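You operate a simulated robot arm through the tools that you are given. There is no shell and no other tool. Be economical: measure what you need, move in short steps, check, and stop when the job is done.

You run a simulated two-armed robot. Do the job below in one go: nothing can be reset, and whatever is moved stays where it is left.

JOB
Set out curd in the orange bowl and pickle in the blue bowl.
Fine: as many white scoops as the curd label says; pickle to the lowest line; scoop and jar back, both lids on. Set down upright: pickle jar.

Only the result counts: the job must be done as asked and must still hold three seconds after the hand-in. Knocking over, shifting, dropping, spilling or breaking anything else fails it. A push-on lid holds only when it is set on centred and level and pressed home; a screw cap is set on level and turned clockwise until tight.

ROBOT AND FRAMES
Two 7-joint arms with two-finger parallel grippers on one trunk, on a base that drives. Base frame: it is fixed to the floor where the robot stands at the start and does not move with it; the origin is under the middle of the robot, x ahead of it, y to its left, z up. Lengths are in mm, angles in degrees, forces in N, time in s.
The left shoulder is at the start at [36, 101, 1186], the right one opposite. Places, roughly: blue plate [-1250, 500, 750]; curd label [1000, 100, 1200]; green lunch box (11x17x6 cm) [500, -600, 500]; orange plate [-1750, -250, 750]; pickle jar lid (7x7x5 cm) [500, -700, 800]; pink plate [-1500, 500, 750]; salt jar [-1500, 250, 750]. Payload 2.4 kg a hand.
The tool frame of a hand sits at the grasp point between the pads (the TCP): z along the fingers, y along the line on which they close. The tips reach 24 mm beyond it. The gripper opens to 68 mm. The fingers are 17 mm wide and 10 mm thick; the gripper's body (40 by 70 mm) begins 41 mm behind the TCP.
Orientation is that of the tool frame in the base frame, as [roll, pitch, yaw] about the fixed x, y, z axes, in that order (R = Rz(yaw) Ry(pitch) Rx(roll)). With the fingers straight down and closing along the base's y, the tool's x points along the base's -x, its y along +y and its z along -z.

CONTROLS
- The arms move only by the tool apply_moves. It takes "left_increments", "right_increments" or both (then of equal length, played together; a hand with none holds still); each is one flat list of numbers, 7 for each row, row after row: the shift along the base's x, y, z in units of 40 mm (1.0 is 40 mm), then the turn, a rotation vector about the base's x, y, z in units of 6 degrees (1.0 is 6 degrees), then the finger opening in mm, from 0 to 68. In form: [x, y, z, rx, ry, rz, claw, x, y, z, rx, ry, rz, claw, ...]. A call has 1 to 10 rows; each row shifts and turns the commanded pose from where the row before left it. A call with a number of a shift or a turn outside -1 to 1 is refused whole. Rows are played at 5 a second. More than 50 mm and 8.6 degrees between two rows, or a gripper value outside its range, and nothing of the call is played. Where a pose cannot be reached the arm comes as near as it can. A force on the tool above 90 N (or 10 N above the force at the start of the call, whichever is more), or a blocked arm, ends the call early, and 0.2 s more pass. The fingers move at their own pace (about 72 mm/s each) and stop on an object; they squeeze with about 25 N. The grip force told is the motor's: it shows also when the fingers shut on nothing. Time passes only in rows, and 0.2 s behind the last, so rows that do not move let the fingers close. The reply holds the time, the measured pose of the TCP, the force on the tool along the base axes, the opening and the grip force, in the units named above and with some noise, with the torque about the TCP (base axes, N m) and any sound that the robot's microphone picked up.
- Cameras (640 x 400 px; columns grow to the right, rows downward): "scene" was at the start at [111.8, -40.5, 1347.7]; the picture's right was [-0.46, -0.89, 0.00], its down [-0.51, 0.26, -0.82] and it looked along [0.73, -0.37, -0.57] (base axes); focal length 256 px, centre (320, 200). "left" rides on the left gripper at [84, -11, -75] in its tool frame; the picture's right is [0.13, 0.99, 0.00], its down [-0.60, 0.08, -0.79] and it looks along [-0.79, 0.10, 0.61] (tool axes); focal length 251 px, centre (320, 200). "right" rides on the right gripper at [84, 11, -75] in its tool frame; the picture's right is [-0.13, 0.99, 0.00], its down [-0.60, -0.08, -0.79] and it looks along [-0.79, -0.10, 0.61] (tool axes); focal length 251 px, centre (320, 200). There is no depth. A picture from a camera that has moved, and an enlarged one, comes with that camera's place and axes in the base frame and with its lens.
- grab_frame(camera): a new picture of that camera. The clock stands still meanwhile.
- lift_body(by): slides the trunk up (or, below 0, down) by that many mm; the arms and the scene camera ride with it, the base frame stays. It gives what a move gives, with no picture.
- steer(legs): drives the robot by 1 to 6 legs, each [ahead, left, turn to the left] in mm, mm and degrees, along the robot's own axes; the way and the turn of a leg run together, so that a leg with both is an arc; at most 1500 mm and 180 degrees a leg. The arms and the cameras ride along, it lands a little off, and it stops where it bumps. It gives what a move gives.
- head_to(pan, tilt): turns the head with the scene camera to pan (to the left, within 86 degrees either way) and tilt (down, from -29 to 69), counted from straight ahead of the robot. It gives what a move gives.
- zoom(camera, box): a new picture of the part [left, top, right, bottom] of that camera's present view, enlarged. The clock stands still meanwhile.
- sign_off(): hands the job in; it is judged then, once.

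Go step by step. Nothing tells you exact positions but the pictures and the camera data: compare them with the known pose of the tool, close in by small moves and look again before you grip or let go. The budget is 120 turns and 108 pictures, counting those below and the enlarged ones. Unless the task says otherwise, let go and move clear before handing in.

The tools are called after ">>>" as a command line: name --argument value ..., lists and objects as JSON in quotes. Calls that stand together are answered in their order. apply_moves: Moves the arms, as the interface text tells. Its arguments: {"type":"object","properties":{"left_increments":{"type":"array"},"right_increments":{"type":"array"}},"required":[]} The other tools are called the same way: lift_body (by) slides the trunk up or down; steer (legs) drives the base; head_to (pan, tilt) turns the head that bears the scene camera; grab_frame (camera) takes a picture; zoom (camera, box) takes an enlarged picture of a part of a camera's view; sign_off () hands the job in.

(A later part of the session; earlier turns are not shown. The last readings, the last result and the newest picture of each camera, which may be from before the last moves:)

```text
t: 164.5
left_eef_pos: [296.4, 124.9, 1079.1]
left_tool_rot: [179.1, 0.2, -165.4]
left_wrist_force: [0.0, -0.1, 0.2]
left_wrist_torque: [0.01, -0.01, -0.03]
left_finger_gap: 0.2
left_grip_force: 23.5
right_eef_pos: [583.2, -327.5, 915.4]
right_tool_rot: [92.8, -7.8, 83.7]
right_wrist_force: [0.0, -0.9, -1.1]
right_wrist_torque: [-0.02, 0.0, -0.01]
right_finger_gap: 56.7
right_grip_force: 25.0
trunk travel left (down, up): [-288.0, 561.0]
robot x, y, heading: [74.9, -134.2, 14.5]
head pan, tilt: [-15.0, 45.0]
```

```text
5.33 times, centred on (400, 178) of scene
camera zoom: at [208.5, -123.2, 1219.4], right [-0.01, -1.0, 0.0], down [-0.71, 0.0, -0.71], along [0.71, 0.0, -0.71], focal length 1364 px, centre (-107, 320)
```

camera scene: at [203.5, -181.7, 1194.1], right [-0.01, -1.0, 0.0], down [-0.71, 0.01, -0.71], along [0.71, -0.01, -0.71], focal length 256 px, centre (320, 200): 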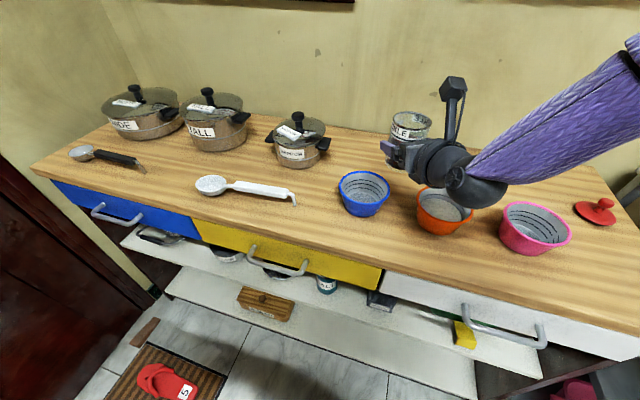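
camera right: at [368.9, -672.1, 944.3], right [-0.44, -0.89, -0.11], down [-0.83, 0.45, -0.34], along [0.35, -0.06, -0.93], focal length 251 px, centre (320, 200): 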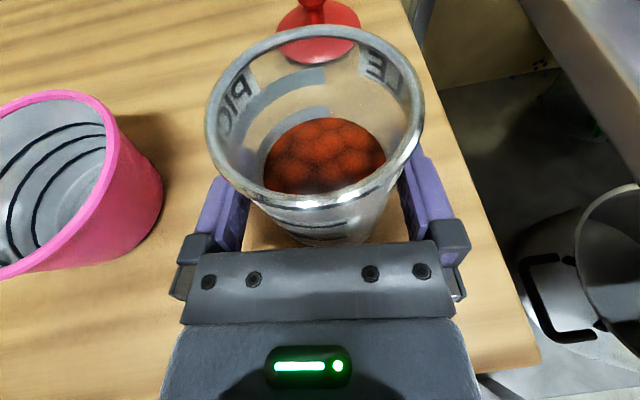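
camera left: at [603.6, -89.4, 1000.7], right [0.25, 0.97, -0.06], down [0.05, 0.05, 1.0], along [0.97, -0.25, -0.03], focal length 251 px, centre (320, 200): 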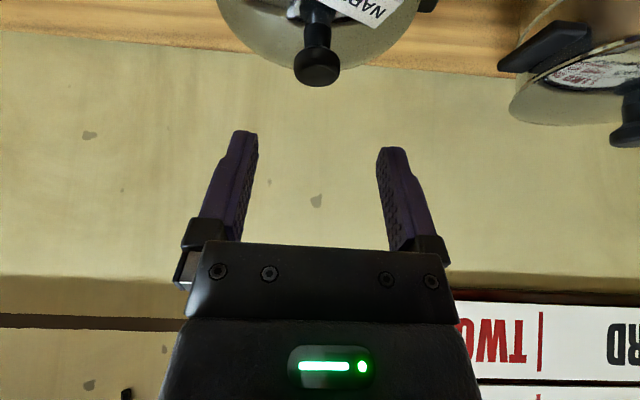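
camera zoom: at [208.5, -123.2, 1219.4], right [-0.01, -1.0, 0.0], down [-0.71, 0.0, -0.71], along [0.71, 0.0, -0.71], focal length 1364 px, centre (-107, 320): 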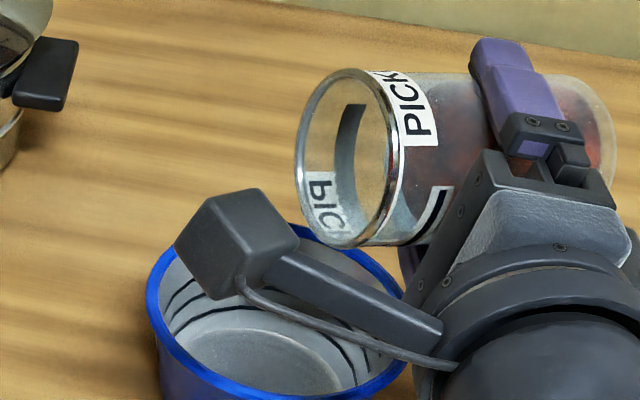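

>>> apply_moves --right_increments '[0, 0, 0, -0.98, -0.2, 0, 0, 0, 0, 0, -0.98, -0.2, 0, 0]'

>>> zoom --camera "scene" --box '[350, 140, 450, 215]'

```text
t: 165.1
left_eef_pos: [296.8, 125.0, 1077.1]
left_tool_rot: [179.1, 0.1, -165.5]
left_wrist_force: [0.3, 0.3, 0.3]
left_wrist_torque: [0.01, 0.02, 0.0]
left_finger_gap: 0.2
left_grip_force: 23.9
right_eef_pos: [582.9, -326.6, 915.3]
right_tool_rot: [89.1, 3.6, 83.8]
right_wrist_force: [-0.2, -0.1, -1.0]
right_wrist_torque: [-0.02, 0.01, 0.03]
right_finger_gap: 57.3
right_grip_force: 24.8
trunk travel left (down, up): [-288.0, 561.0]
robot x, y, heading: [74.0, -136.4, 14.7]
head pan, tilt: [-15.0, 45.0]
```

```text
5.33 times, centred on (400, 178) of scene
camera zoom: at [208.5, -123.2, 1219.4], right [-0.01, -1.0, 0.0], down [-0.71, 0.0, -0.71], along [0.71, 0.0, -0.71], focal length 1364 px, centre (-107, 320)
```

zoom: 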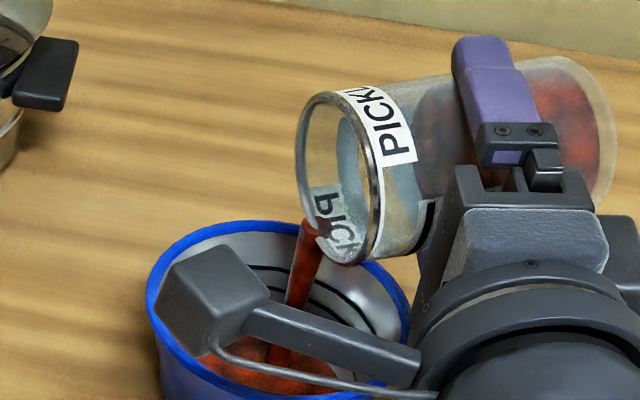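

It is pouring. Tilt back at once to stop, and check the level.

>>> apply_moves --right_increments '[0, 0, 0, 0.98, 0.2, 0, 0, 0, 0, 0, 0.98, 0.2, 0, 0, 0, 0, 0, 0.98, 0.2, 0, 0, 0, 0, 0, 0.98, 0.2, 0, 0]'

>>> zoom --camera "scene" --box '[350, 150, 450, 225]'

```text
t: 166.1
left_eef_pos: [296.3, 124.8, 1077.6]
left_tool_rot: [179.1, 0.2, -165.5]
left_wrist_force: [0.5, -0.5, -0.2]
left_wrist_torque: [0.03, 0.01, 0.03]
left_finger_gap: 0.1
left_grip_force: 23.7
right_eef_pos: [584.5, -326.0, 915.7]
right_tool_rot: [96.7, -19.5, 82.8]
right_wrist_force: [-0.1, 0.2, -1.6]
right_wrist_torque: [0.06, 0.03, 0.02]
right_finger_gap: 57.0
right_grip_force: 24.6
trunk travel left (down, up): [-288.0, 561.0]
robot x, y, heading: [74.5, -134.4, 14.8]
head pan, tilt: [-15.0, 45.0]
```

```text
5.33 times, centred on (400, 188) of scene
camera zoom: at [208.5, -123.2, 1219.4], right [-0.01, -1.0, 0.0], down [-0.71, 0.0, -0.71], along [0.71, 0.0, -0.71], focal length 1364 px, centre (-107, 267)
```

zoom: 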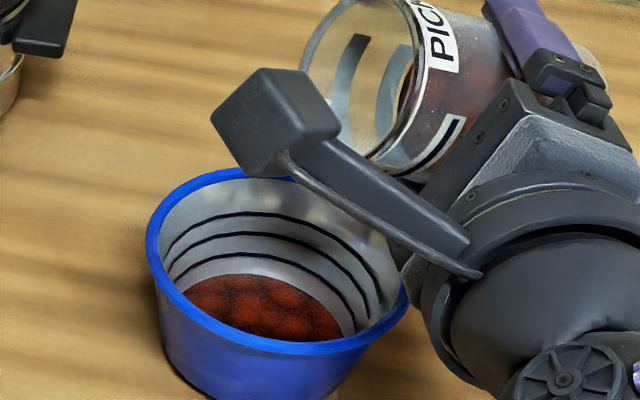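

Level is still well under the lowest line. Second pour: tilt, hold ~1 s, tilt back.

>>> apply_moves --right_increments '[0, 0, 0, -0.98, -0.2, 0, 0, 0, 0, 0, -0.98, -0.2, 0, 0, 0, 0, 0, -0.98, -0.2, 0, 0, 0, 0, 0, -0.98, -0.2, 0, 0, 0, 0, 0, 0, 0, 0, 0, 0, 0, 0, 0, 0, 0, 0, 0, 0, 0, 0.98, 0.2, 0, 0, 0, 0, 0, 0.98, 0.2, 0, 0, 0, 0, 0, 0.98, 0.2, 0, 0, 0, 0, 0, 0.98, 0.2, 0, 0]'

>>> zoom --camera "scene" --box '[350, 150, 450, 225]'

```text
t: 168.3
left_eef_pos: [295.2, 124.4, 1078.4]
left_tool_rot: [179.2, 0.2, -165.5]
left_wrist_force: [0.0, 0.4, 0.4]
left_wrist_torque: [0.0, 0.0, -0.01]
left_finger_gap: 0.0
left_grip_force: 24.0
right_eef_pos: [583.1, -327.3, 915.2]
right_tool_rot: [96.7, -19.4, 82.7]
right_wrist_force: [-0.1, 0.4, -2.2]
right_wrist_torque: [0.01, 0.05, -0.02]
right_finger_gap: 57.2
right_grip_force: 25.0
trunk travel left (down, up): [-288.0, 561.0]
robot x, y, heading: [77.3, -132.7, 14.8]
head pan, tilt: [-15.0, 45.0]
```

```text
5.33 times, centred on (400, 188) of scene
camera zoom: at [208.5, -123.2, 1219.4], right [-0.01, -1.0, 0.0], down [-0.71, 0.0, -0.71], along [0.71, 0.0, -0.71], focal length 1364 px, centre (-107, 267)
```

zoom: 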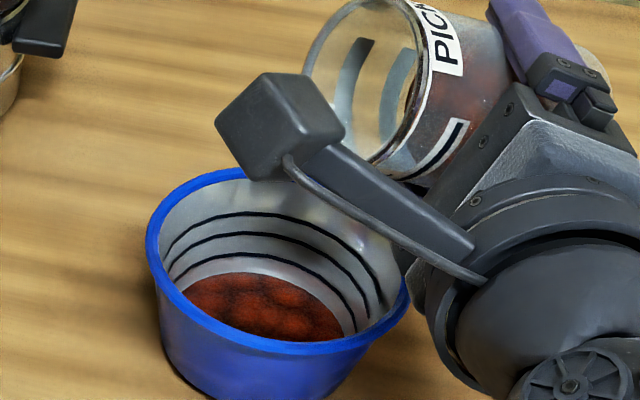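

Only a little rose. Pour longer (~2.6 s) this time.

>>> apply_moves --right_increments '[0, 0, 0, -0.98, -0.2, 0, 0, 0, 0, 0, -0.98, -0.2, 0, 0, 0, 0, 0, -0.98, -0.2, 0, 0, 0, 0, 0, -0.98, -0.2, 0, 0, 0, 0, 0, 0, 0, 0, 0, 0, 0, 0, 0, 0, 0, 0, 0, 0, 0, 0, 0, 0, 0, 0, 0, 0, 0, 0, 0, 0, 0, 0, 0, 0, 0, 0, 0]'

>>> apply_moves --right_increments '[0, 0, 0, 0, 0, 0, 0, 0, 0, 0, 0, 0, 0, 0, 0, 0, 0, 0, 0, 0, 0, 0, 0, 0, 0, 0, 0, 0, 0, 0, 0, 0.98, 0.2, 0, 0, 0, 0, 0, 0.98, 0.2, 0, 0, 0, 0, 0, 0.98, 0.2, 0, 0, 0, 0, 0, 0.98, 0.2, 0, 0]'

>>> zoom --camera "scene" --box '[350, 150, 450, 225]'

```text
t: 170.3
left_eef_pos: [295.9, 123.3, 1077.6]
left_tool_rot: [179.1, 0.2, -165.6]
left_wrist_force: [-1.0, -0.1, -0.2]
left_wrist_torque: [-0.02, -0.01, 0.02]
left_finger_gap: 0.0
left_grip_force: 24.1
right_eef_pos: [583.4, -327.5, 916.2]
right_tool_rot: [89.2, 3.5, 83.7]
right_wrist_force: [0.2, -0.7, -0.4]
right_wrist_torque: [0.01, 0.0, 0.0]
right_finger_gap: 56.6
right_grip_force: 24.9
trunk travel left (down, up): [-288.0, 561.0]
robot x, y, heading: [73.0, -136.7, 14.7]
head pan, tilt: [-15.0, 45.0]
```

```text
t: 172.1
left_eef_pos: [296.1, 124.3, 1078.8]
left_tool_rot: [179.1, 0.3, -165.6]
left_wrist_force: [-0.8, 0.5, 0.8]
left_wrist_torque: [-0.01, 0.04, 0.03]
left_finger_gap: 0.1
left_grip_force: 23.7
right_eef_pos: [582.9, -328.1, 915.1]
right_tool_rot: [96.8, -19.6, 82.7]
right_wrist_force: [-0.6, 1.0, -1.4]
right_wrist_torque: [0.0, 0.0, -0.01]
right_finger_gap: 57.0
right_grip_force: 25.1
trunk travel left (down, up): [-288.0, 561.0]
robot x, y, heading: [77.0, -133.2, 14.8]
head pan, tilt: [-15.0, 45.0]
```

```text
5.33 times, centred on (400, 188) of scene
camera zoom: at [208.5, -123.2, 1219.4], right [-0.01, -1.0, 0.0], down [-0.71, 0.0, -0.71], along [0.71, 0.0, -0.71], focal length 1364 px, centre (-107, 267)
```

zoom: 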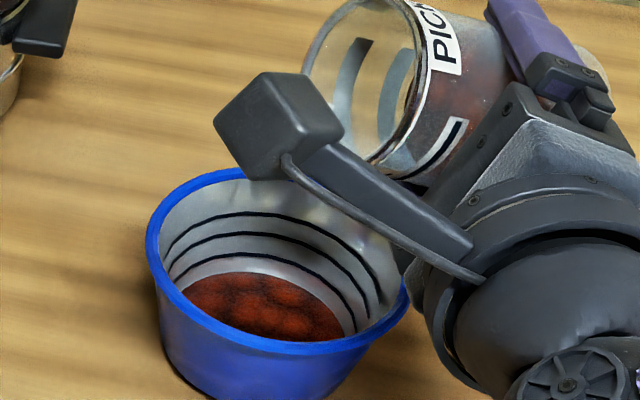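

The outflow seems limited by tilt rather than time; tilt to ~102°, hold, and return.

>>> apply_moves --right_increments '[0, 0, 0, -0.98, -0.2, 0, 0, 0, 0, 0, -0.98, -0.2, 0, 0, 0, 0, 0, -0.98, -0.2, 0, 0, 0, 0, 0, -0.98, -0.2, 0, 0, 0, 0, 0, -0.98, -0.2, 0, 0, 0, 0, 0, -0.49, -0.1, 0, 0, 0, 0, 0, 0, 0, 0, 0, 0, 0, 0, 0, 0, 0, 0]'

>>> apply_moves --right_increments '[0, 0, 0, 0.98, 0.2, 0, 0, 0, 0, 0, 0.98, 0.2, 0, 0, 0, 0, 0, 0.98, 0.2, 0, 0, 0, 0, 0, 0.98, 0.2, 0, 0, 0, 0, 0, 0.98, 0.2, 0, 0]'

>>> zoom --camera "scene" --box '[350, 150, 450, 225]'

```text
t: 173.9
left_eef_pos: [295.8, 124.6, 1078.5]
left_tool_rot: [179.1, 0.2, -165.5]
left_wrist_force: [0.0, -0.4, 0.9]
left_wrist_torque: [-0.02, -0.04, 0.01]
left_finger_gap: 0.0
left_grip_force: 23.5
right_eef_pos: [583.2, -326.7, 915.9]
right_tool_rot: [86.5, 12.1, 83.3]
right_wrist_force: [0.4, 0.1, -2.1]
right_wrist_torque: [-0.01, 0.01, 0.0]
right_finger_gap: 56.8
right_grip_force: 25.6
trunk travel left (down, up): [-288.0, 561.0]
robot x, y, heading: [74.1, -138.6, 14.9]
head pan, tilt: [-15.0, 45.0]
```

```text
t: 175.1
left_eef_pos: [296.2, 124.4, 1077.9]
left_tool_rot: [179.1, 0.3, -165.5]
left_wrist_force: [0.0, 0.6, -0.3]
left_wrist_torque: [0.01, -0.03, -0.02]
left_finger_gap: 0.0
left_grip_force: 23.6
right_eef_pos: [583.5, -327.6, 914.8]
right_tool_rot: [95.7, -16.6, 83.0]
right_wrist_force: [0.2, 0.6, -1.0]
right_wrist_torque: [-0.01, 0.01, 0.0]
right_finger_gap: 56.7
right_grip_force: 24.7
trunk travel left (down, up): [-288.0, 561.0]
robot x, y, heading: [75.4, -131.6, 15.0]
head pan, tilt: [-15.0, 45.0]
```

```text
5.33 times, centred on (400, 188) of scene
camera zoom: at [208.5, -123.2, 1219.4], right [-0.01, -1.0, 0.0], down [-0.71, 0.0, -0.71], along [0.71, 0.0, -0.71], focal length 1364 px, centre (-107, 267)
```

zoom: 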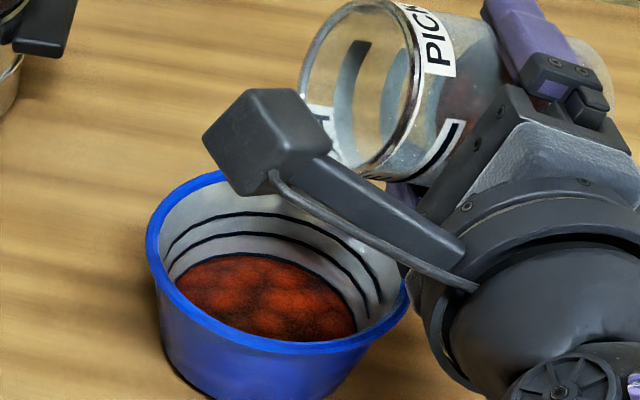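

The pickle is exactly at the lowest line. Bring the jar upright, and carry it back to its place.

>>> apply_moves --right_increments '[0, 0, 0, 0.98, 0.2, 0, 0, 0, 0, 0, 0.98, 0.2, 0, 0, 0, 0, 0, 0.98, 0.2, 0, 0, 0, 0, 0, 0.98, 0.2, 0, 0, 0, 0, 0, 0.98, 0.2, 0, 0, 0, 0, 0, 0.98, 0.2, 0, 0, 0, 0, 0, 0.98, 0.2, 0, 0, 0, 0, 0, 0.98, 0.2, 0, 0, 0, 0, 0, 0.98, 0.2, 0, 0, 0, 0, 0, 0.98, 0.2, 0, 0]'

>>> apply_moves --right_increments '[0, 0, 0, 0.98, 0.2, 0, 0, 0, 0, 0, 0.98, 0.2, 0, 0]'

>>> lift_body --by 25

```text
t: 177.3
left_eef_pos: [295.8, 123.7, 1077.5]
left_tool_rot: [179.1, 0.3, -165.6]
left_wrist_force: [-0.6, 1.2, -0.4]
left_wrist_torque: [-0.02, -0.01, 0.02]
left_finger_gap: 0.1
left_grip_force: 23.4
right_eef_pos: [582.8, -327.7, 914.9]
right_tool_rot: [144.1, -68.3, 45.9]
right_wrist_force: [-0.4, -0.5, -1.8]
right_wrist_torque: [0.01, -0.01, -0.02]
right_finger_gap: 56.9
right_grip_force: 25.0
trunk travel left (down, up): [-288.0, 561.0]
robot x, y, heading: [74.4, -138.7, 14.8]
head pan, tilt: [-15.0, 45.0]
```

```text
t: 177.9
left_eef_pos: [295.5, 124.8, 1078.6]
left_tool_rot: [179.1, 0.1, -165.5]
left_wrist_force: [0.2, 0.2, 0.1]
left_wrist_torque: [0.02, -0.01, -0.01]
left_finger_gap: 0.1
left_grip_force: 24.2
right_eef_pos: [583.2, -326.6, 915.3]
right_tool_rot: [178.5, -72.4, 13.4]
right_wrist_force: [0.9, 0.8, -1.2]
right_wrist_torque: [0.01, 0.0, 0.0]
right_finger_gap: 56.8
right_grip_force: 25.2
trunk travel left (down, up): [-288.0, 561.0]
robot x, y, heading: [80.1, -133.2, 14.8]
head pan, tilt: [-15.0, 45.0]
```

```text
t: 178.6
left_eef_pos: [296.3, 123.9, 1102.6]
left_tool_rot: [179.1, 0.1, -165.5]
left_wrist_force: [1.1, -0.3, -0.3]
left_wrist_torque: [0.03, 0.01, 0.02]
left_finger_gap: 0.1
left_grip_force: 23.9
right_eef_pos: [583.7, -326.7, 940.9]
right_tool_rot: [178.2, -72.2, 13.6]
right_wrist_force: [0.4, -0.4, -1.5]
right_wrist_torque: [0.0, 0.03, -0.02]
right_finger_gap: 56.9
right_grip_force: 24.9
trunk travel left (down, up): [-313.0, 536.0]
robot x, y, heading: [76.1, -131.0, 14.7]
head pan, tilt: [-15.0, 45.0]
```

>>> steer --legs '[[0, -116, 0], [0, 0, -18], [0, 0, -18]]'

```text
t: 181.9
left_eef_pos: [435.4, -165.7, 1103.6]
left_tool_rot: [179.2, 0.2, 158.7]
left_wrist_force: [-0.2, -0.1, -0.1]
left_wrist_torque: [0.03, 0.03, 0.0]
left_finger_gap: 0.2
left_grip_force: 23.5
right_eef_pos: [405.9, -700.2, 940.0]
right_tool_rot: [178.1, -72.4, -22.0]
right_wrist_force: [-0.3, -0.8, -2.0]
right_wrist_torque: [0.03, 0.01, -0.04]
right_finger_gap: 56.5
right_grip_force: 25.4
trunk travel left (down, up): [-313.0, 536.0]
robot x, y, heading: [106.7, -248.7, -21.1]
head pan, tilt: [-15.0, 45.0]
```

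Jar is ~[406, −700]; correct to [415, −683] and set down gently.

>>> lift_body --by -50

>>> apply_moves --right_increments '[0.23, 0.43, 0, 0, 0, 0, 0, 0, 0, -0.5, 0, 0, 0, 0, 0, 0, -0.5, 0, 0, 0, 0]'

```text
t: 182.8
left_eef_pos: [435.4, -165.4, 1053.6]
left_tool_rot: [179.2, 0.2, 158.8]
left_wrist_force: [-0.7, -0.2, 0.7]
left_wrist_torque: [-0.01, -0.02, -0.01]
left_finger_gap: 0.0
left_grip_force: 24.1
right_eef_pos: [406.5, -701.0, 890.4]
right_tool_rot: [178.1, -72.4, -22.0]
right_wrist_force: [0.4, 0.6, -0.6]
right_wrist_torque: [-0.02, 0.0, 0.0]
right_finger_gap: 56.6
right_grip_force: 24.9
trunk travel left (down, up): [-263.0, 586.0]
robot x, y, heading: [103.7, -248.1, -20.9]
head pan, tilt: [-15.0, 45.0]
```

```text
t: 183.6
left_eef_pos: [435.8, -165.3, 1052.5]
left_tool_rot: [179.1, 0.3, 158.8]
left_wrist_force: [-0.3, -0.4, -0.4]
left_wrist_torque: [0.0, -0.01, 0.04]
left_finger_gap: 0.2
left_grip_force: 23.5
right_eef_pos: [415.9, -681.6, 849.1]
right_tool_rot: [178.4, -72.3, -22.2]
right_wrist_force: [0.0, 0.8, -1.2]
right_wrist_torque: [0.0, -0.02, -0.01]
right_finger_gap: 56.7
right_grip_force: 25.5
trunk travel left (down, up): [-263.0, 586.0]
robot x, y, heading: [100.5, -253.1, -21.0]
head pan, tilt: [-15.0, 45.0]
```

>>> apply_moves --right_increments '[0, 0, -0.1, 0, 0, 0, 0, 0, 0, -0.04, 0, 0, 0, 0]'

>>> apply_moves --right_increments '[0, 0, -0.03, 0, 0, 0, 0]'

```text
t: 184.2
left_eef_pos: [435.7, -165.3, 1053.3]
left_tool_rot: [179.2, 0.2, 158.8]
left_wrist_force: [-0.4, 0.1, 0.2]
left_wrist_torque: [0.0, 0.02, -0.01]
left_finger_gap: 0.0
left_grip_force: 23.2
right_eef_pos: [416.1, -682.0, 844.1]
right_tool_rot: [178.1, -72.2, -22.0]
right_wrist_force: [0.2, 0.2, -0.5]
right_wrist_torque: [0.0, 0.01, 0.0]
right_finger_gap: 56.6
right_grip_force: 25.1
trunk travel left (down, up): [-263.0, 586.0]
robot x, y, heading: [104.9, -249.5, -21.1]
head pan, tilt: [-15.0, 45.0]
```

```text
t: 184.6
left_eef_pos: [436.3, -165.1, 1050.9]
left_tool_rot: [179.1, 0.2, 158.9]
left_wrist_force: [-0.5, 0.8, 0.5]
left_wrist_torque: [0.03, 0.01, -0.02]
left_finger_gap: 0.1
left_grip_force: 23.3
right_eef_pos: [414.3, -681.0, 843.8]
right_tool_rot: [178.0, -72.3, -22.0]
right_wrist_force: [0.6, -0.1, -1.1]
right_wrist_torque: [0.02, 0.0, 0.03]
right_finger_gap: 56.7
right_grip_force: 25.5
trunk travel left (down, up): [-263.0, 586.0]
robot x, y, heading: [107.7, -248.9, -21.2]
head pan, tilt: [-15.0, 45.0]
```

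>>> apply_moves --right_increments '[0, 0, -0.04, 0, 0, 0, 0]'

>>> apply_moves --right_increments '[0, 0, -0.03, 0, 0, 0, 0]'

```text
t: 185.0
left_eef_pos: [434.8, -164.0, 1053.1]
left_tool_rot: [179.1, 0.3, 158.8]
left_wrist_force: [0.1, -1.2, -0.3]
left_wrist_torque: [0.0, 0.01, 0.03]
left_finger_gap: 0.0
left_grip_force: 23.5
right_eef_pos: [415.8, -681.9, 839.9]
right_tool_rot: [178.1, -72.4, -22.0]
right_wrist_force: [0.5, -0.7, -0.3]
right_wrist_torque: [0.02, -0.05, -0.02]
right_finger_gap: 56.7
right_grip_force: 25.1
trunk travel left (down, up): [-263.0, 586.0]
robot x, y, heading: [106.8, -247.9, -21.0]
head pan, tilt: [-15.0, 45.0]
```

```text
t: 185.4
left_eef_pos: [434.2, -164.0, 1053.4]
left_tool_rot: [179.2, 0.2, 158.8]
left_wrist_force: [0.2, 0.2, -0.6]
left_wrist_torque: [-0.03, 0.0, 0.01]
left_finger_gap: 0.1
left_grip_force: 23.3
right_eef_pos: [416.2, -682.6, 840.5]
right_tool_rot: [178.1, -72.5, -22.1]
right_wrist_force: [-2.4, 0.9, 9.8]
right_wrist_torque: [0.15, -0.19, 0.04]
right_finger_gap: 56.6
right_grip_force: 25.1
trunk travel left (down, up): [-263.0, 586.0]
robot x, y, heading: [104.3, -244.6, -20.9]
head pan, tilt: [-15.0, 45.0]
```

Jar has touched down. Release, back straight out, rise, and tilt the hand to 45° down for the red lid.

>>> apply_moves --right_increments '[0, 0, 0.03, 0, 0, 0, 0, 0, 0, 0, 0, 0, 0, 60, 0, 0, 0, 0, 0, 0, 68, 0, 0, 0, 0, 0, 0, 68, -0.46, 0.207, 0, 0, 0, 0, 68, -0.9, 0.41, 0, 0, 0, 0, 68, -0.9, 0.41, 0, 0, 0, 0, 68]'

>>> apply_moves --right_increments '[0, 0, 0.9, 0, 0, 0, 68, 0, 0, 0.9, 0, 0, 0, 68, 0, 0, 0.9, 0.41, 0.91, 0, 68, 0, 0, 0.3, 0.41, 0.91, 0, 68, 0, 0, 0, 0.41, 0.91, 0, 68, 0, 0, 0, 0.41, 0.91, 0, 68, 0, 0, 0, 0.28, 0.61, 0, 68]'

>>> steer --legs '[[0, -110, 0], [70, 0, 0]]'

```text
t: 187.0
left_eef_pos: [435.4, -164.1, 1053.1]
left_tool_rot: [179.0, 0.3, 158.9]
left_wrist_force: [-1.3, 0.4, 0.0]
left_wrist_torque: [-0.05, 0.01, -0.02]
left_finger_gap: 0.0
left_grip_force: 23.5
right_eef_pos: [324.6, -641.0, 842.8]
right_tool_rot: [178.1, -72.4, -21.9]
right_wrist_force: [-0.2, 0.0, 0.1]
right_wrist_torque: [0.03, 0.0, 0.03]
right_finger_gap: 67.8
right_grip_force: 0.0
trunk travel left (down, up): [-263.0, 586.0]
robot x, y, heading: [106.6, -243.6, -21.2]
head pan, tilt: [-15.0, 45.0]
```

```text
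t: 188.6
left_eef_pos: [436.0, -165.5, 1053.5]
left_tool_rot: [179.0, 0.2, 158.9]
left_wrist_force: [0.4, -0.7, 0.1]
left_wrist_torque: [-0.03, 0.02, 0.02]
left_finger_gap: 0.1
left_grip_force: 23.7
right_eef_pos: [325.4, -617.2, 874.8]
right_tool_rot: [178.6, -66.9, -22.6]
right_wrist_force: [-0.5, -0.6, -0.1]
right_wrist_torque: [-0.01, 0.02, 0.01]
right_finger_gap: 67.7
right_grip_force: 0.1
right hand out of reach, approached as far as the arm can: row 2, 3, 4, 5, 6, 7
trunk travel left (down, up): [-263.0, 586.0]
robot x, y, heading: [106.0, -248.5, -20.7]
head pan, tilt: [-15.0, 45.0]
```

```text
t: 190.4
left_eef_pos: [462.8, -290.3, 1052.9]
left_tool_rot: [179.1, 0.3, 159.0]
left_wrist_force: [-0.3, -0.1, -0.2]
left_wrist_torque: [-0.01, -0.03, 0.0]
left_finger_gap: 0.0
left_grip_force: 24.1
right_eef_pos: [352.1, -741.9, 875.2]
right_tool_rot: [178.4, -66.9, -22.4]
right_wrist_force: [0.4, 0.6, 0.2]
right_wrist_torque: [-0.01, -0.04, 0.0]
right_finger_gap: 68.2
right_grip_force: 0.1
trunk travel left (down, up): [-263.0, 586.0]
robot x, y, heading: [132.1, -373.5, -20.8]
head pan, tilt: [-15.0, 45.0]
```

The hand stayed low but cleared the jar. Raise with the trunk, then tilt the hand and move over the red lid.

>>> lift_body --by 90

>>> apply_moves --right_increments '[0.6, 0, 0, 0.41, 0.91, 0, 68, 0.8, 0, 0, 0.41, 0.91, 0, 68, 0.8, 0, 0, 0.41, 0.91, 0, 68, 0.8, 0, 0, 0.28, 0.6, 0, 68, 0.8, 0, 0, 0, 0, 0, 68, 0.8, 0, 0, 0, 0, 0, 68]'

>>> grab_frame --camera "right"

```text
t: 191.6
left_eef_pos: [462.7, -291.6, 1142.3]
left_tool_rot: [179.1, 0.0, 158.9]
left_wrist_force: [0.3, -0.6, -0.2]
left_wrist_torque: [-0.02, -0.01, -0.01]
left_finger_gap: 0.0
left_grip_force: 23.6
right_eef_pos: [351.0, -740.3, 968.8]
right_tool_rot: [178.8, -67.7, -22.6]
right_wrist_force: [0.0, -0.1, 0.0]
right_wrist_torque: [-0.02, -0.01, -0.01]
right_finger_gap: 67.9
right_grip_force: 0.1
trunk travel left (down, up): [-353.0, 496.0]
robot x, y, heading: [132.6, -372.5, -21.0]
head pan, tilt: [-15.0, 45.0]
```

```text
t: 193.0
left_eef_pos: [462.9, -291.1, 1142.6]
left_tool_rot: [179.1, 0.2, 159.0]
left_wrist_force: [-0.3, 0.4, 0.1]
left_wrist_torque: [0.04, -0.02, 0.01]
left_finger_gap: 0.1
left_grip_force: 23.5
right_eef_pos: [468.3, -755.7, 945.8]
right_tool_rot: [-170.3, -54.3, -28.2]
right_wrist_force: [-0.3, -0.6, 0.7]
right_wrist_torque: [-0.02, -0.01, 0.04]
right_finger_gap: 68.3
right_grip_force: 0.1
right hand out of reach, approached as far as the arm can: row 1, 2, 4, 5, 6
trunk travel left (down, up): [-353.0, 496.0]
robot x, y, heading: [131.7, -369.2, -21.0]
head pan, tilt: [-15.0, 45.0]
```

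```text
3 pictures are left
camera right: at [448.7, -771.5, 1056.4], right [-0.41, -0.89, -0.2], down [-0.91, 0.42, -0.03], along [0.11, 0.17, -0.98], focal length 251 px, centre (320, 200)
```

right: 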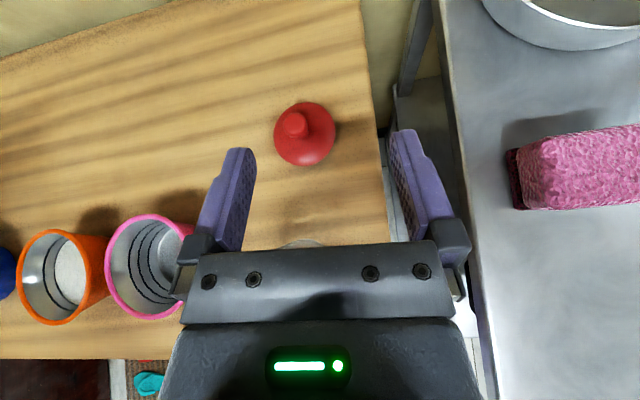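

Lid is at ≈[542, −743], knob top ≈848. Move above it at a steeper hand angle so the wrist passes well over the jar.

>>> apply_moves --right_increments '[0.335, 0.075, 0.05, 0.052, 0.854, 0, 50, 0.335, 0.075, 0.05, 0.052, 0.854, 0, 50, 0.335, 0.075, 0, 0.052, 0.854, 0, 50, 0.335, 0.075, 0, 0.052, 0.854, 0, 50, 0.335, 0.075, 0, 0.052, 0.854, 0, 50]'

```text
t: 194.2
left_eef_pos: [462.9, -291.7, 1143.1]
left_tool_rot: [179.0, 0.2, 159.0]
left_wrist_force: [0.3, 0.6, 0.2]
left_wrist_torque: [0.02, 0.02, 0.0]
left_finger_gap: 0.1
left_grip_force: 23.9
right_eef_pos: [458.8, -854.6, 922.5]
right_tool_rot: [177.7, -30.1, -19.7]
right_wrist_force: [0.6, 0.0, 0.0]
right_wrist_torque: [0.02, -0.02, 0.03]
right_finger_gap: 49.8
right_grip_force: 0.0
right hand out of reach, approached as far as the arm can: row 1, 2, 3, 4, 5
trunk travel left (down, up): [-353.0, 496.0]
robot x, y, heading: [136.1, -371.1, -20.9]
head pan, tilt: [-15.0, 45.0]
```

The flipped wrist prefers being further right; drive the base left/ahead to bring the hand over the lid instead.

>>> steer --legs '[[37, 134, 0]]'

```text
t: 195.6
left_eef_pos: [547.0, -178.7, 1142.6]
left_tool_rot: [179.2, 0.2, 158.8]
left_wrist_force: [0.3, 0.6, 0.6]
left_wrist_torque: [0.0, 0.0, 0.01]
left_finger_gap: 0.1
left_grip_force: 24.2
right_eef_pos: [541.3, -741.3, 922.6]
right_tool_rot: [177.9, -30.1, -20.0]
right_wrist_force: [0.0, -0.4, -0.1]
right_wrist_torque: [0.01, 0.03, 0.0]
right_finger_gap: 49.9
right_grip_force: 0.0
trunk travel left (down, up): [-353.0, 496.0]
robot x, y, heading: [217.2, -261.8, -21.2]
head pan, tilt: [-15.0, 45.0]
```

Directly over the lid. Lower with the trunk, then grip the knob.

>>> lift_body --by -74

>>> apply_moves --right_increments '[0, 0, 0, 0, 0, 0, 50, 0, 0, 0, 0, 0, 0, 0, 0, 0, 0, 0, 0, 0, 0, 0, 0, 0, 0, 0, 0, 0]'

```text
t: 196.7
left_eef_pos: [546.5, -178.0, 1069.5]
left_tool_rot: [179.1, 0.1, 158.8]
left_wrist_force: [-0.5, -0.3, 0.0]
left_wrist_torque: [-0.04, 0.02, -0.03]
left_finger_gap: 0.0
left_grip_force: 23.6
right_eef_pos: [542.3, -742.0, 849.2]
right_tool_rot: [177.8, -30.4, -20.0]
right_wrist_force: [-0.6, -0.6, -0.4]
right_wrist_torque: [0.03, -0.01, -0.02]
right_finger_gap: 50.2
right_grip_force: 0.2
trunk travel left (down, up): [-279.0, 570.0]
robot x, y, heading: [215.3, -258.7, -21.0]
head pan, tilt: [-15.0, 45.0]
```

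```text
t: 197.7
left_eef_pos: [545.7, -177.7, 1068.7]
left_tool_rot: [179.0, 0.2, 158.7]
left_wrist_force: [-0.6, -0.7, 1.0]
left_wrist_torque: [0.01, 0.04, 0.02]
left_finger_gap: 0.0
left_grip_force: 23.2
right_eef_pos: [542.7, -743.3, 848.9]
right_tool_rot: [177.8, -30.3, -20.0]
right_wrist_force: [0.0, -0.3, 0.2]
right_wrist_torque: [0.01, -0.01, -0.01]
right_finger_gap: 19.4
right_grip_force: 25.5
trunk travel left (down, up): [-279.0, 570.0]
robot x, y, heading: [214.3, -258.9, -21.0]
head pan, tilt: [-15.0, 45.0]
```

Knob gripped (19 mm). Lift with the trunk and drive the lid over the jar.

>>> lift_body --by 112

>>> steer --legs '[[-140, 12, 0]]'

>>> head_to --pan -45 --tilt 45

>>> grab_frame --camera "scene"

```text
t: 199.1
left_eef_pos: [546.7, -178.3, 1180.2]
left_tool_rot: [179.2, 0.1, 158.8]
left_wrist_force: [0.2, -0.3, 1.0]
left_wrist_torque: [-0.01, -0.01, -0.05]
left_finger_gap: 0.3
left_grip_force: 23.4
right_eef_pos: [541.6, -741.4, 960.7]
right_tool_rot: [177.8, -30.1, -20.0]
right_wrist_force: [-0.2, 0.7, -0.4]
right_wrist_torque: [0.02, 0.03, 0.01]
right_finger_gap: 19.3
right_grip_force: 24.9
trunk travel left (down, up): [-391.0, 458.0]
robot x, y, heading: [215.5, -259.2, -21.1]
head pan, tilt: [-15.0, 45.0]
```

```text
t: 200.4
left_eef_pos: [417.8, -114.7, 1181.3]
left_tool_rot: [179.1, 0.2, 159.1]
left_wrist_force: [0.1, 0.2, -0.6]
left_wrist_torque: [0.01, -0.02, -0.02]
left_finger_gap: 0.3
left_grip_force: 23.8
right_eef_pos: [415.6, -679.8, 960.8]
right_tool_rot: [177.7, -30.4, -19.8]
right_wrist_force: [1.0, -0.4, -0.4]
right_wrist_torque: [-0.02, 0.0, -0.02]
right_finger_gap: 19.4
right_grip_force: 25.2
trunk travel left (down, up): [-391.0, 458.0]
robot x, y, heading: [89.9, -199.1, -21.0]
head pan, tilt: [-15.0, 45.0]
```

```text
t: 201.4
left_eef_pos: [418.8, -115.9, 1180.8]
left_tool_rot: [179.1, 0.2, 159.0]
left_wrist_force: [-0.4, -0.7, 1.0]
left_wrist_torque: [0.04, 0.01, 0.0]
left_finger_gap: 0.1
left_grip_force: 23.6
right_eef_pos: [415.8, -680.6, 960.0]
right_tool_rot: [177.7, -30.2, -19.7]
right_wrist_force: [-0.8, 0.9, 0.1]
right_wrist_torque: [-0.03, -0.01, 0.02]
right_finger_gap: 19.5
right_grip_force: 24.9
trunk travel left (down, up): [-391.0, 458.0]
robot x, y, heading: [86.1, -197.8, -21.0]
head pan, tilt: [-45.0, 45.0]
```

```text
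2 pictures are left
camera scene: at [154.5, -285.0, 1323.5], right [-0.91, -0.41, 0.0], down [-0.29, 0.65, -0.71], along [0.29, -0.65, -0.71], focal length 256 px, centre (320, 200)
```

scene: 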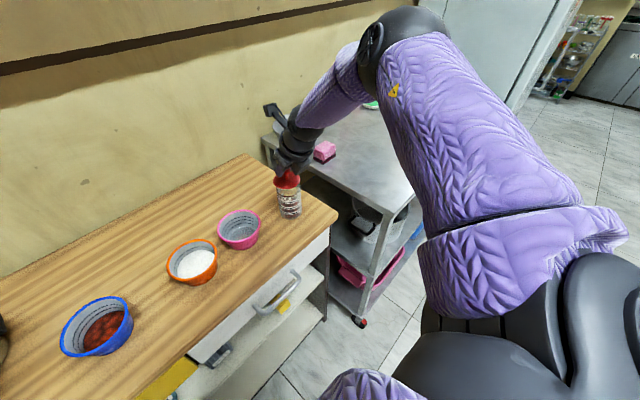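

The lid hangs above the jar as predicted. One enlarged view for fine alignment.

>>> zoom --camera "scene" --box '[248, 155, 328, 225]'

```text
5.71 times, centred on (288, 190) of scene
camera zoom: at [154.5, -285.0, 1323.5], right [-0.91, -0.41, 0.0], down [-0.29, 0.65, -0.71], along [0.29, -0.65, -0.71], focal length 1461 px, centre (503, 257)
```

zoom: 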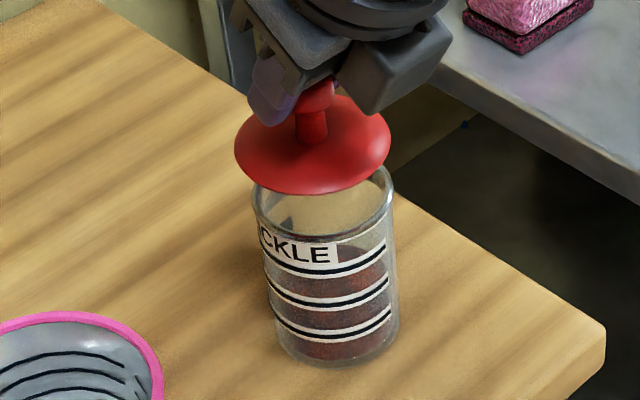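

Lid is within ~3 mm of the jar's axis. Shift 3 mm and lower in small steps with force watch.

>>> apply_moves --right_increments '[0.01, -0.08, 0, 0, 0, 0, 0, 0, 0, -0.15, 0, 0, 0, 0, 0, 0, -0.15, 0, 0, 0, 0]'

>>> apply_moves --right_increments '[0, 0, -0.07, 0, 0, 0, 0]'

>>> apply_moves --right_increments '[0, 0, -0.07, 0, 0, 0, 0]'

```text
t: 202.2
left_eef_pos: [419.2, -116.2, 1181.1]
left_tool_rot: [179.3, 0.2, 158.9]
left_wrist_force: [-1.0, 0.0, 0.2]
left_wrist_torque: [-0.01, 0.02, -0.01]
left_finger_gap: 0.1
left_grip_force: 24.0
right_eef_pos: [415.9, -682.1, 948.9]
right_tool_rot: [177.8, -30.4, -19.8]
right_wrist_force: [0.7, 0.5, -1.0]
right_wrist_torque: [0.04, 0.02, -0.04]
right_finger_gap: 19.1
right_grip_force: 24.9
trunk travel left (down, up): [-391.0, 458.0]
robot x, y, heading: [89.8, -202.1, -20.8]
head pan, tilt: [-45.0, 45.0]
```

```text
t: 202.6
left_eef_pos: [418.6, -116.3, 1179.6]
left_tool_rot: [179.1, 0.2, 159.0]
left_wrist_force: [-0.2, 0.4, -0.4]
left_wrist_torque: [0.01, -0.01, -0.02]
left_finger_gap: 0.2
left_grip_force: 23.7
right_eef_pos: [416.1, -683.1, 945.3]
right_tool_rot: [177.9, -30.3, -19.8]
right_wrist_force: [0.3, 0.3, 0.4]
right_wrist_torque: [0.02, 0.02, 0.01]
right_finger_gap: 19.4
right_grip_force: 25.2
trunk travel left (down, up): [-391.0, 458.0]
robot x, y, heading: [87.5, -195.6, -20.7]
head pan, tilt: [-45.0, 45.0]
```

```text
t: 203.0
left_eef_pos: [419.7, -115.7, 1180.1]
left_tool_rot: [179.0, 0.2, 159.0]
left_wrist_force: [0.2, -0.4, 0.1]
left_wrist_torque: [0.0, -0.04, -0.02]
left_finger_gap: 0.1
left_grip_force: 23.4
right_eef_pos: [416.6, -683.5, 942.0]
right_tool_rot: [177.8, -30.2, -19.8]
right_wrist_force: [0.5, -0.9, -0.1]
right_wrist_torque: [0.02, -0.04, -0.02]
right_finger_gap: 19.5
right_grip_force: 24.8
trunk travel left (down, up): [-391.0, 458.0]
robot x, y, heading: [85.0, -197.2, -20.8]
head pan, tilt: [-45.0, 45.0]
```

>>> apply_moves --right_increments '[0, 0, -0.07, 0, 0, 0, 0]'

>>> apply_moves --right_increments '[0, 0, -0.07, 0, 0, 0, 0]'

>>> apply_moves --right_increments '[0, 0, -0.07, 0, 0, 0, 0]'

```text
t: 203.4
left_eef_pos: [418.4, -115.7, 1180.1]
left_tool_rot: [179.1, 0.2, 159.0]
left_wrist_force: [0.6, -1.0, 0.1]
left_wrist_torque: [0.0, 0.02, 0.01]
left_finger_gap: 0.0
left_grip_force: 23.1
right_eef_pos: [416.7, -685.3, 940.0]
right_tool_rot: [177.8, -30.3, -19.8]
right_wrist_force: [0.0, -1.2, -0.7]
right_wrist_torque: [-0.01, -0.01, 0.01]
right_finger_gap: 19.1
right_grip_force: 24.7
trunk travel left (down, up): [-391.0, 458.0]
robot x, y, heading: [91.2, -198.3, -20.9]
head pan, tilt: [-45.0, 45.0]
```

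```text
t: 203.8
left_eef_pos: [418.8, -116.7, 1180.3]
left_tool_rot: [179.1, 0.2, 159.0]
left_wrist_force: [-0.2, 0.0, 0.5]
left_wrist_torque: [0.0, 0.01, 0.03]
left_finger_gap: 0.1
left_grip_force: 23.3
right_eef_pos: [415.6, -682.9, 937.6]
right_tool_rot: [177.8, -30.4, -19.9]
right_wrist_force: [-0.1, 0.6, -0.4]
right_wrist_torque: [0.03, 0.0, 0.01]
right_finger_gap: 19.5
right_grip_force: 25.0
trunk travel left (down, up): [-391.0, 458.0]
robot x, y, heading: [85.9, -199.3, -20.6]
head pan, tilt: [-45.0, 45.0]
```

```text
t: 204.2
left_eef_pos: [419.2, -115.0, 1181.0]
left_tool_rot: [179.1, 0.2, 159.1]
left_wrist_force: [0.3, -0.2, 0.5]
left_wrist_torque: [0.02, 0.01, -0.01]
left_finger_gap: 0.0
left_grip_force: 23.2
right_eef_pos: [415.7, -682.8, 934.2]
right_tool_rot: [177.7, -30.2, -19.8]
right_wrist_force: [-0.5, 0.0, 0.1]
right_wrist_torque: [0.0, -0.02, -0.02]
right_finger_gap: 19.5
right_grip_force: 25.6
trunk travel left (down, up): [-391.0, 458.0]
robot x, y, heading: [91.5, -200.8, -21.1]
head pan, tilt: [-45.0, 45.0]
```

>>> apply_moves --right_increments '[0, 0, -0.07, 0, 0, 0, 0]'

>>> apply_moves --right_increments '[0, 0, -0.07, 0, 0, 0, 0]'

>>> apply_moves --right_increments '[0, 0, -0.06, 0, 0, 0, 0]'

```text
t: 204.6
left_eef_pos: [419.0, -114.7, 1180.7]
left_tool_rot: [179.2, 0.3, 159.0]
left_wrist_force: [0.0, 0.6, 0.1]
left_wrist_torque: [0.03, -0.02, -0.03]
left_finger_gap: 0.0
left_grip_force: 23.2
right_eef_pos: [415.4, -682.3, 932.1]
right_tool_rot: [177.8, -30.3, -19.8]
right_wrist_force: [0.1, 0.3, 0.5]
right_wrist_torque: [0.01, 0.0, 0.01]
right_finger_gap: 19.4
right_grip_force: 24.6
trunk travel left (down, up): [-391.0, 458.0]
robot x, y, heading: [89.7, -200.7, -21.0]
head pan, tilt: [-45.0, 45.0]
```

```text
t: 205.0
left_eef_pos: [418.8, -116.6, 1181.4]
left_tool_rot: [179.0, 0.3, 159.0]
left_wrist_force: [0.6, 0.2, 0.4]
left_wrist_torque: [0.04, 0.03, 0.0]
left_finger_gap: 0.0
left_grip_force: 23.5
right_eef_pos: [415.1, -682.6, 930.3]
right_tool_rot: [177.8, -30.5, -19.9]
right_wrist_force: [-0.2, -2.7, 9.2]
right_wrist_torque: [-0.2, 0.1, 0.01]
right_finger_gap: 19.5
right_grip_force: 24.8
trunk travel left (down, up): [-391.0, 458.0]
robot x, y, heading: [86.1, -200.0, -20.8]
head pan, tilt: [-45.0, 45.0]
```

```text
t: 205.4
left_eef_pos: [418.5, -115.0, 1181.6]
left_tool_rot: [179.3, 0.2, 159.1]
left_wrist_force: [0.4, -0.1, 0.3]
left_wrist_torque: [-0.02, 0.06, -0.01]
left_finger_gap: 0.0
left_grip_force: 23.9
right_eef_pos: [414.9, -681.4, 929.3]
right_tool_rot: [177.6, -30.6, -19.7]
right_wrist_force: [-1.1, -1.4, 24.7]
right_wrist_torque: [0.0, 0.05, 0.01]
right_finger_gap: 19.4
right_grip_force: 25.2
trunk travel left (down, up): [-391.0, 458.0]
robot x, y, heading: [89.2, -197.6, -20.9]
head pan, tilt: [-45.0, 45.0]
```

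Contact is centred under the knob (25 N, almost no torque). Press further while holding.

>>> apply_moves --right_increments '[0, 0, -0.05, 0, 0, 0, 0, 0, 0, 0, 0, 0, 0, 0]'

>>> apply_moves --right_increments '[0, 0, -0.06, 0, 0, 0, 0, 0, 0, 0, 0, 0, 0, 0]'

```text
t: 206.0
left_eef_pos: [418.2, -114.4, 1180.1]
left_tool_rot: [179.2, 0.2, 159.0]
left_wrist_force: [0.2, 0.0, 0.6]
left_wrist_torque: [0.03, 0.0, -0.01]
left_finger_gap: 0.2
left_grip_force: 23.3
right_eef_pos: [413.6, -680.4, 926.7]
right_tool_rot: [177.6, -30.3, -19.7]
right_wrist_force: [2.0, -2.8, 18.3]
right_wrist_torque: [-0.09, -0.12, -0.02]
right_finger_gap: 19.4
right_grip_force: 26.0
trunk travel left (down, up): [-391.0, 458.0]
robot x, y, heading: [90.8, -203.8, -21.0]
head pan, tilt: [-45.0, 45.0]
```

```text
t: 206.6
left_eef_pos: [418.0, -115.0, 1182.2]
left_tool_rot: [179.2, 0.2, 158.9]
left_wrist_force: [0.5, -0.2, -0.6]
left_wrist_torque: [0.01, 0.02, -0.02]
left_finger_gap: 0.1
left_grip_force: 23.9
right_eef_pos: [413.0, -681.6, 926.9]
right_tool_rot: [177.7, -30.4, -19.7]
right_wrist_force: [2.9, -3.3, 21.6]
right_wrist_torque: [-0.09, -0.13, -0.07]
right_finger_gap: 19.5
right_grip_force: 24.7
right hand out of reach, approached as far as the arm can: row 1
trunk travel left (down, up): [-391.0, 458.0]
robot x, y, heading: [88.6, -196.1, -21.0]
head pan, tilt: [-45.0, 45.0]
```

The lid moved home by ~3 mm (force fell). Press a bit more using the trunk.

>>> lift_body --by -3

>>> lift_body --by -2

```text
t: 207.1
left_eef_pos: [417.4, -114.2, 1178.3]
left_tool_rot: [179.1, 0.1, 159.0]
left_wrist_force: [-0.6, 0.3, -0.1]
left_wrist_torque: [0.0, 0.01, 0.01]
left_finger_gap: 0.0
left_grip_force: 23.1
right_eef_pos: [414.9, -681.1, 922.1]
right_tool_rot: [177.7, -30.3, -19.8]
right_wrist_force: [0.5, -3.4, 17.7]
right_wrist_torque: [0.01, -0.08, -0.02]
right_finger_gap: 19.5
right_grip_force: 24.9
trunk travel left (down, up): [-388.0, 461.0]
robot x, y, heading: [87.9, -200.5, -21.1]
head pan, tilt: [-45.0, 45.0]
```

```text
t: 207.6
left_eef_pos: [418.2, -113.4, 1174.9]
left_tool_rot: [179.1, 0.3, 159.0]
left_wrist_force: [-0.6, -0.4, 0.1]
left_wrist_torque: [-0.03, 0.01, -0.03]
left_finger_gap: 0.0
left_grip_force: 23.1
right_eef_pos: [413.2, -681.0, 921.3]
right_tool_rot: [177.9, -30.4, -19.8]
right_wrist_force: [0.1, -3.5, 21.3]
right_wrist_torque: [-0.07, -0.11, -0.02]
right_finger_gap: 19.5
right_grip_force: 24.9
trunk travel left (down, up): [-386.0, 463.0]
robot x, y, heading: [87.9, -197.7, -20.8]
head pan, tilt: [-45.0, 45.0]
```

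Force stays ~20 N while sinking — the fingers may be slipping on the knob. Release, rise, close, and press squarely on top of the knob.

>>> apply_moves --right_increments '[0, 0, 0, 0, 0, 0, 30, 0, 0, 0, 0, 0, 0, 50, 0, 0, 0, 0, 0, 0, 50]'

>>> lift_body --by 60

>>> apply_moves --right_increments '[-0.14, 0.06, 0, 0, 0, 0, 0, -0.12, 0.05, 0, 0, 0, 0, 0, 0, 0, 0, 0, 0, 0, 0, 0, 0, 0, 0, 0, 0, 0]'

>>> grab_frame --camera "right"

```text
t: 208.4
left_eef_pos: [417.8, -114.7, 1175.9]
left_tool_rot: [179.1, 0.2, 158.9]
left_wrist_force: [-0.4, 0.1, -0.3]
left_wrist_torque: [0.01, 0.01, 0.04]
left_finger_gap: 0.0
left_grip_force: 23.3
right_eef_pos: [413.9, -680.2, 919.8]
right_tool_rot: [177.7, -30.2, -19.8]
right_wrist_force: [-0.5, 0.3, 7.0]
right_wrist_torque: [0.18, -0.06, 0.03]
right_finger_gap: 49.4
right_grip_force: 0.0
trunk travel left (down, up): [-386.0, 463.0]
robot x, y, heading: [90.5, -196.4, -20.8]
head pan, tilt: [-45.0, 45.0]
```

```text
t: 209.4
left_eef_pos: [419.8, -115.4, 1236.2]
left_tool_rot: [179.0, 0.0, 159.0]
left_wrist_force: [0.4, -0.4, -0.5]
left_wrist_torque: [0.0, -0.01, -0.02]
left_finger_gap: 0.0
left_grip_force: 23.4
right_eef_pos: [413.5, -680.4, 988.4]
right_tool_rot: [177.7, -31.4, -19.8]
right_wrist_force: [0.6, 0.2, 0.2]
right_wrist_torque: [-0.01, 0.01, 0.0]
right_finger_gap: 49.9
right_grip_force: 0.0
trunk travel left (down, up): [-446.0, 403.0]
robot x, y, heading: [87.4, -196.1, -21.0]
head pan, tilt: [-45.0, 45.0]
```

```text
t: 210.4
left_eef_pos: [417.2, -115.7, 1235.9]
left_tool_rot: [179.2, 0.2, 159.0]
left_wrist_force: [-0.5, -0.3, 0.6]
left_wrist_torque: [0.04, 0.01, 0.0]
left_finger_gap: 0.0
left_grip_force: 24.0
right_eef_pos: [402.2, -675.4, 988.7]
right_tool_rot: [177.6, -31.3, -19.8]
right_wrist_force: [0.2, -0.9, -0.7]
right_wrist_torque: [-0.01, 0.03, 0.01]
right_finger_gap: 0.1
right_grip_force: 23.9
trunk travel left (down, up): [-446.0, 403.0]
robot x, y, heading: [83.4, -202.6, -20.9]
head pan, tilt: [-45.0, 45.0]
```

```text
0 pictures are left
camera right: at [431.3, -693.4, 1096.9], right [-0.46, -0.89, -0.03], down [-0.83, 0.42, 0.36], along [-0.31, 0.19, -0.93], focal length 251 px, centre (320, 200)
```

right: 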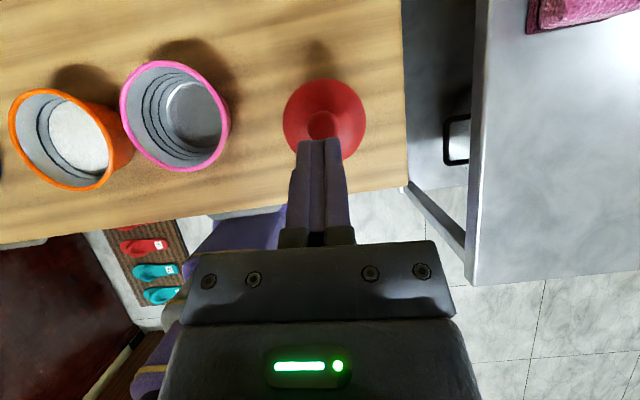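

The lid sits over the jar and looks level; its knob is ≈[422, −684]. Shift the closed fingertips onto it and press with the trunk.

>>> apply_moves --right_increments '[0.2, -0.1, 0, 0, 0, 0, 0, 0, 0, 0, 0, 0, 0, 0]'

>>> lift_body --by -30

>>> lift_body --by -6

>>> lift_body --by -4

```text
t: 211.0
left_eef_pos: [418.5, -116.3, 1235.7]
left_tool_rot: [179.0, 0.2, 159.0]
left_wrist_force: [-0.2, -0.5, 1.1]
left_wrist_torque: [0.04, -0.03, 0.03]
left_finger_gap: 0.0
left_grip_force: 23.8
right_eef_pos: [412.2, -680.1, 988.7]
right_tool_rot: [177.7, -31.2, -19.9]
right_wrist_force: [0.4, 0.1, 0.1]
right_wrist_torque: [0.01, 0.04, 0.01]
right_finger_gap: 0.0
right_grip_force: 23.7
trunk travel left (down, up): [-446.0, 403.0]
robot x, y, heading: [86.9, -198.0, -20.9]
head pan, tilt: [-45.0, 45.0]
```

```text
t: 211.8
left_eef_pos: [419.2, -115.6, 1205.9]
left_tool_rot: [179.1, 0.2, 159.0]
left_wrist_force: [0.7, -0.4, 0.1]
left_wrist_torque: [0.01, -0.02, 0.04]
left_finger_gap: 0.1
left_grip_force: 23.7
right_eef_pos: [411.9, -680.1, 959.0]
right_tool_rot: [177.8, -31.4, -19.8]
right_wrist_force: [-0.3, 0.0, -0.6]
right_wrist_torque: [0.06, -0.01, 0.04]
right_finger_gap: 0.0
right_grip_force: 23.7
trunk travel left (down, up): [-416.0, 433.0]
robot x, y, heading: [87.6, -197.0, -21.2]
head pan, tilt: [-45.0, 45.0]
```

```text
t: 212.3
left_eef_pos: [418.4, -114.2, 1199.7]
left_tool_rot: [179.0, 0.2, 159.1]
left_wrist_force: [-0.4, 0.2, 0.2]
left_wrist_torque: [-0.02, 0.0, 0.01]
left_finger_gap: 0.2
left_grip_force: 23.4
right_eef_pos: [410.3, -681.4, 953.2]
right_tool_rot: [177.7, -31.3, -19.9]
right_wrist_force: [0.7, -0.6, 0.1]
right_wrist_torque: [0.03, -0.01, 0.0]
right_finger_gap: 0.1
right_grip_force: 23.6
trunk travel left (down, up): [-410.0, 439.0]
robot x, y, heading: [88.7, -197.0, -20.7]
head pan, tilt: [-45.0, 45.0]
```

```text
t: 212.9
left_eef_pos: [418.5, -116.0, 1196.1]
left_tool_rot: [179.1, 0.2, 159.0]
left_wrist_force: [0.4, -0.7, 0.3]
left_wrist_torque: [-0.01, 0.04, -0.01]
left_finger_gap: 0.0
left_grip_force: 23.5
right_eef_pos: [410.5, -680.0, 948.9]
right_tool_rot: [177.7, -31.3, -19.8]
right_wrist_force: [0.1, 0.8, -0.4]
right_wrist_torque: [0.0, -0.02, 0.02]
right_finger_gap: 0.0
right_grip_force: 23.7
trunk travel left (down, up): [-406.0, 443.0]
robot x, y, heading: [90.8, -200.4, -20.7]
head pan, tilt: [-45.0, 45.0]
```

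>>> lift_body --by -3

>>> lift_body --by -3

>>> lift_body --by -3

```text
t: 213.4
left_eef_pos: [417.3, -115.1, 1193.8]
left_tool_rot: [179.1, 0.2, 159.0]
left_wrist_force: [-0.3, -0.6, 0.0]
left_wrist_torque: [0.02, 0.01, 0.03]
left_finger_gap: 0.0
left_grip_force: 23.5
right_eef_pos: [411.0, -680.3, 947.5]
right_tool_rot: [177.6, -31.7, -19.8]
right_wrist_force: [-0.7, -1.4, 16.3]
right_wrist_torque: [-0.07, -0.08, -0.04]
right_finger_gap: 0.0
right_grip_force: 23.8
trunk travel left (down, up): [-403.0, 446.0]
robot x, y, heading: [87.7, -197.6, -20.7]
head pan, tilt: [-45.0, 45.0]
```

```text
t: 213.9
left_eef_pos: [417.1, -112.8, 1191.9]
left_tool_rot: [179.1, 0.3, 159.0]
left_wrist_force: [-0.7, -0.7, -0.1]
left_wrist_torque: [0.02, 0.01, 0.01]
left_finger_gap: 0.0
left_grip_force: 23.2
right_eef_pos: [410.8, -679.1, 947.3]
right_tool_rot: [177.6, -31.9, -19.8]
right_wrist_force: [1.0, -4.2, 44.9]
right_wrist_torque: [-0.19, -0.22, -0.03]
right_finger_gap: 0.0
right_grip_force: 23.7
trunk travel left (down, up): [-400.0, 449.0]
robot x, y, heading: [86.4, -196.7, -20.8]
head pan, tilt: [-45.0, 45.0]
```

```text
t: 214.4
left_eef_pos: [416.8, -111.6, 1188.8]
left_tool_rot: [179.2, 0.4, 159.1]
left_wrist_force: [-0.5, -0.4, -0.8]
left_wrist_torque: [0.0, -0.01, 0.05]
left_finger_gap: 0.3
left_grip_force: 23.2
right_eef_pos: [411.6, -678.8, 947.5]
right_tool_rot: [177.4, -32.3, -19.7]
right_wrist_force: [-1.5, -4.4, 65.5]
right_wrist_torque: [-0.27, -0.29, -0.03]
right_finger_gap: 0.0
right_grip_force: 23.8
trunk travel left (down, up): [-397.0, 452.0]
robot x, y, heading: [86.3, -197.6, -20.9]
head pan, tilt: [-45.0, 45.0]
```

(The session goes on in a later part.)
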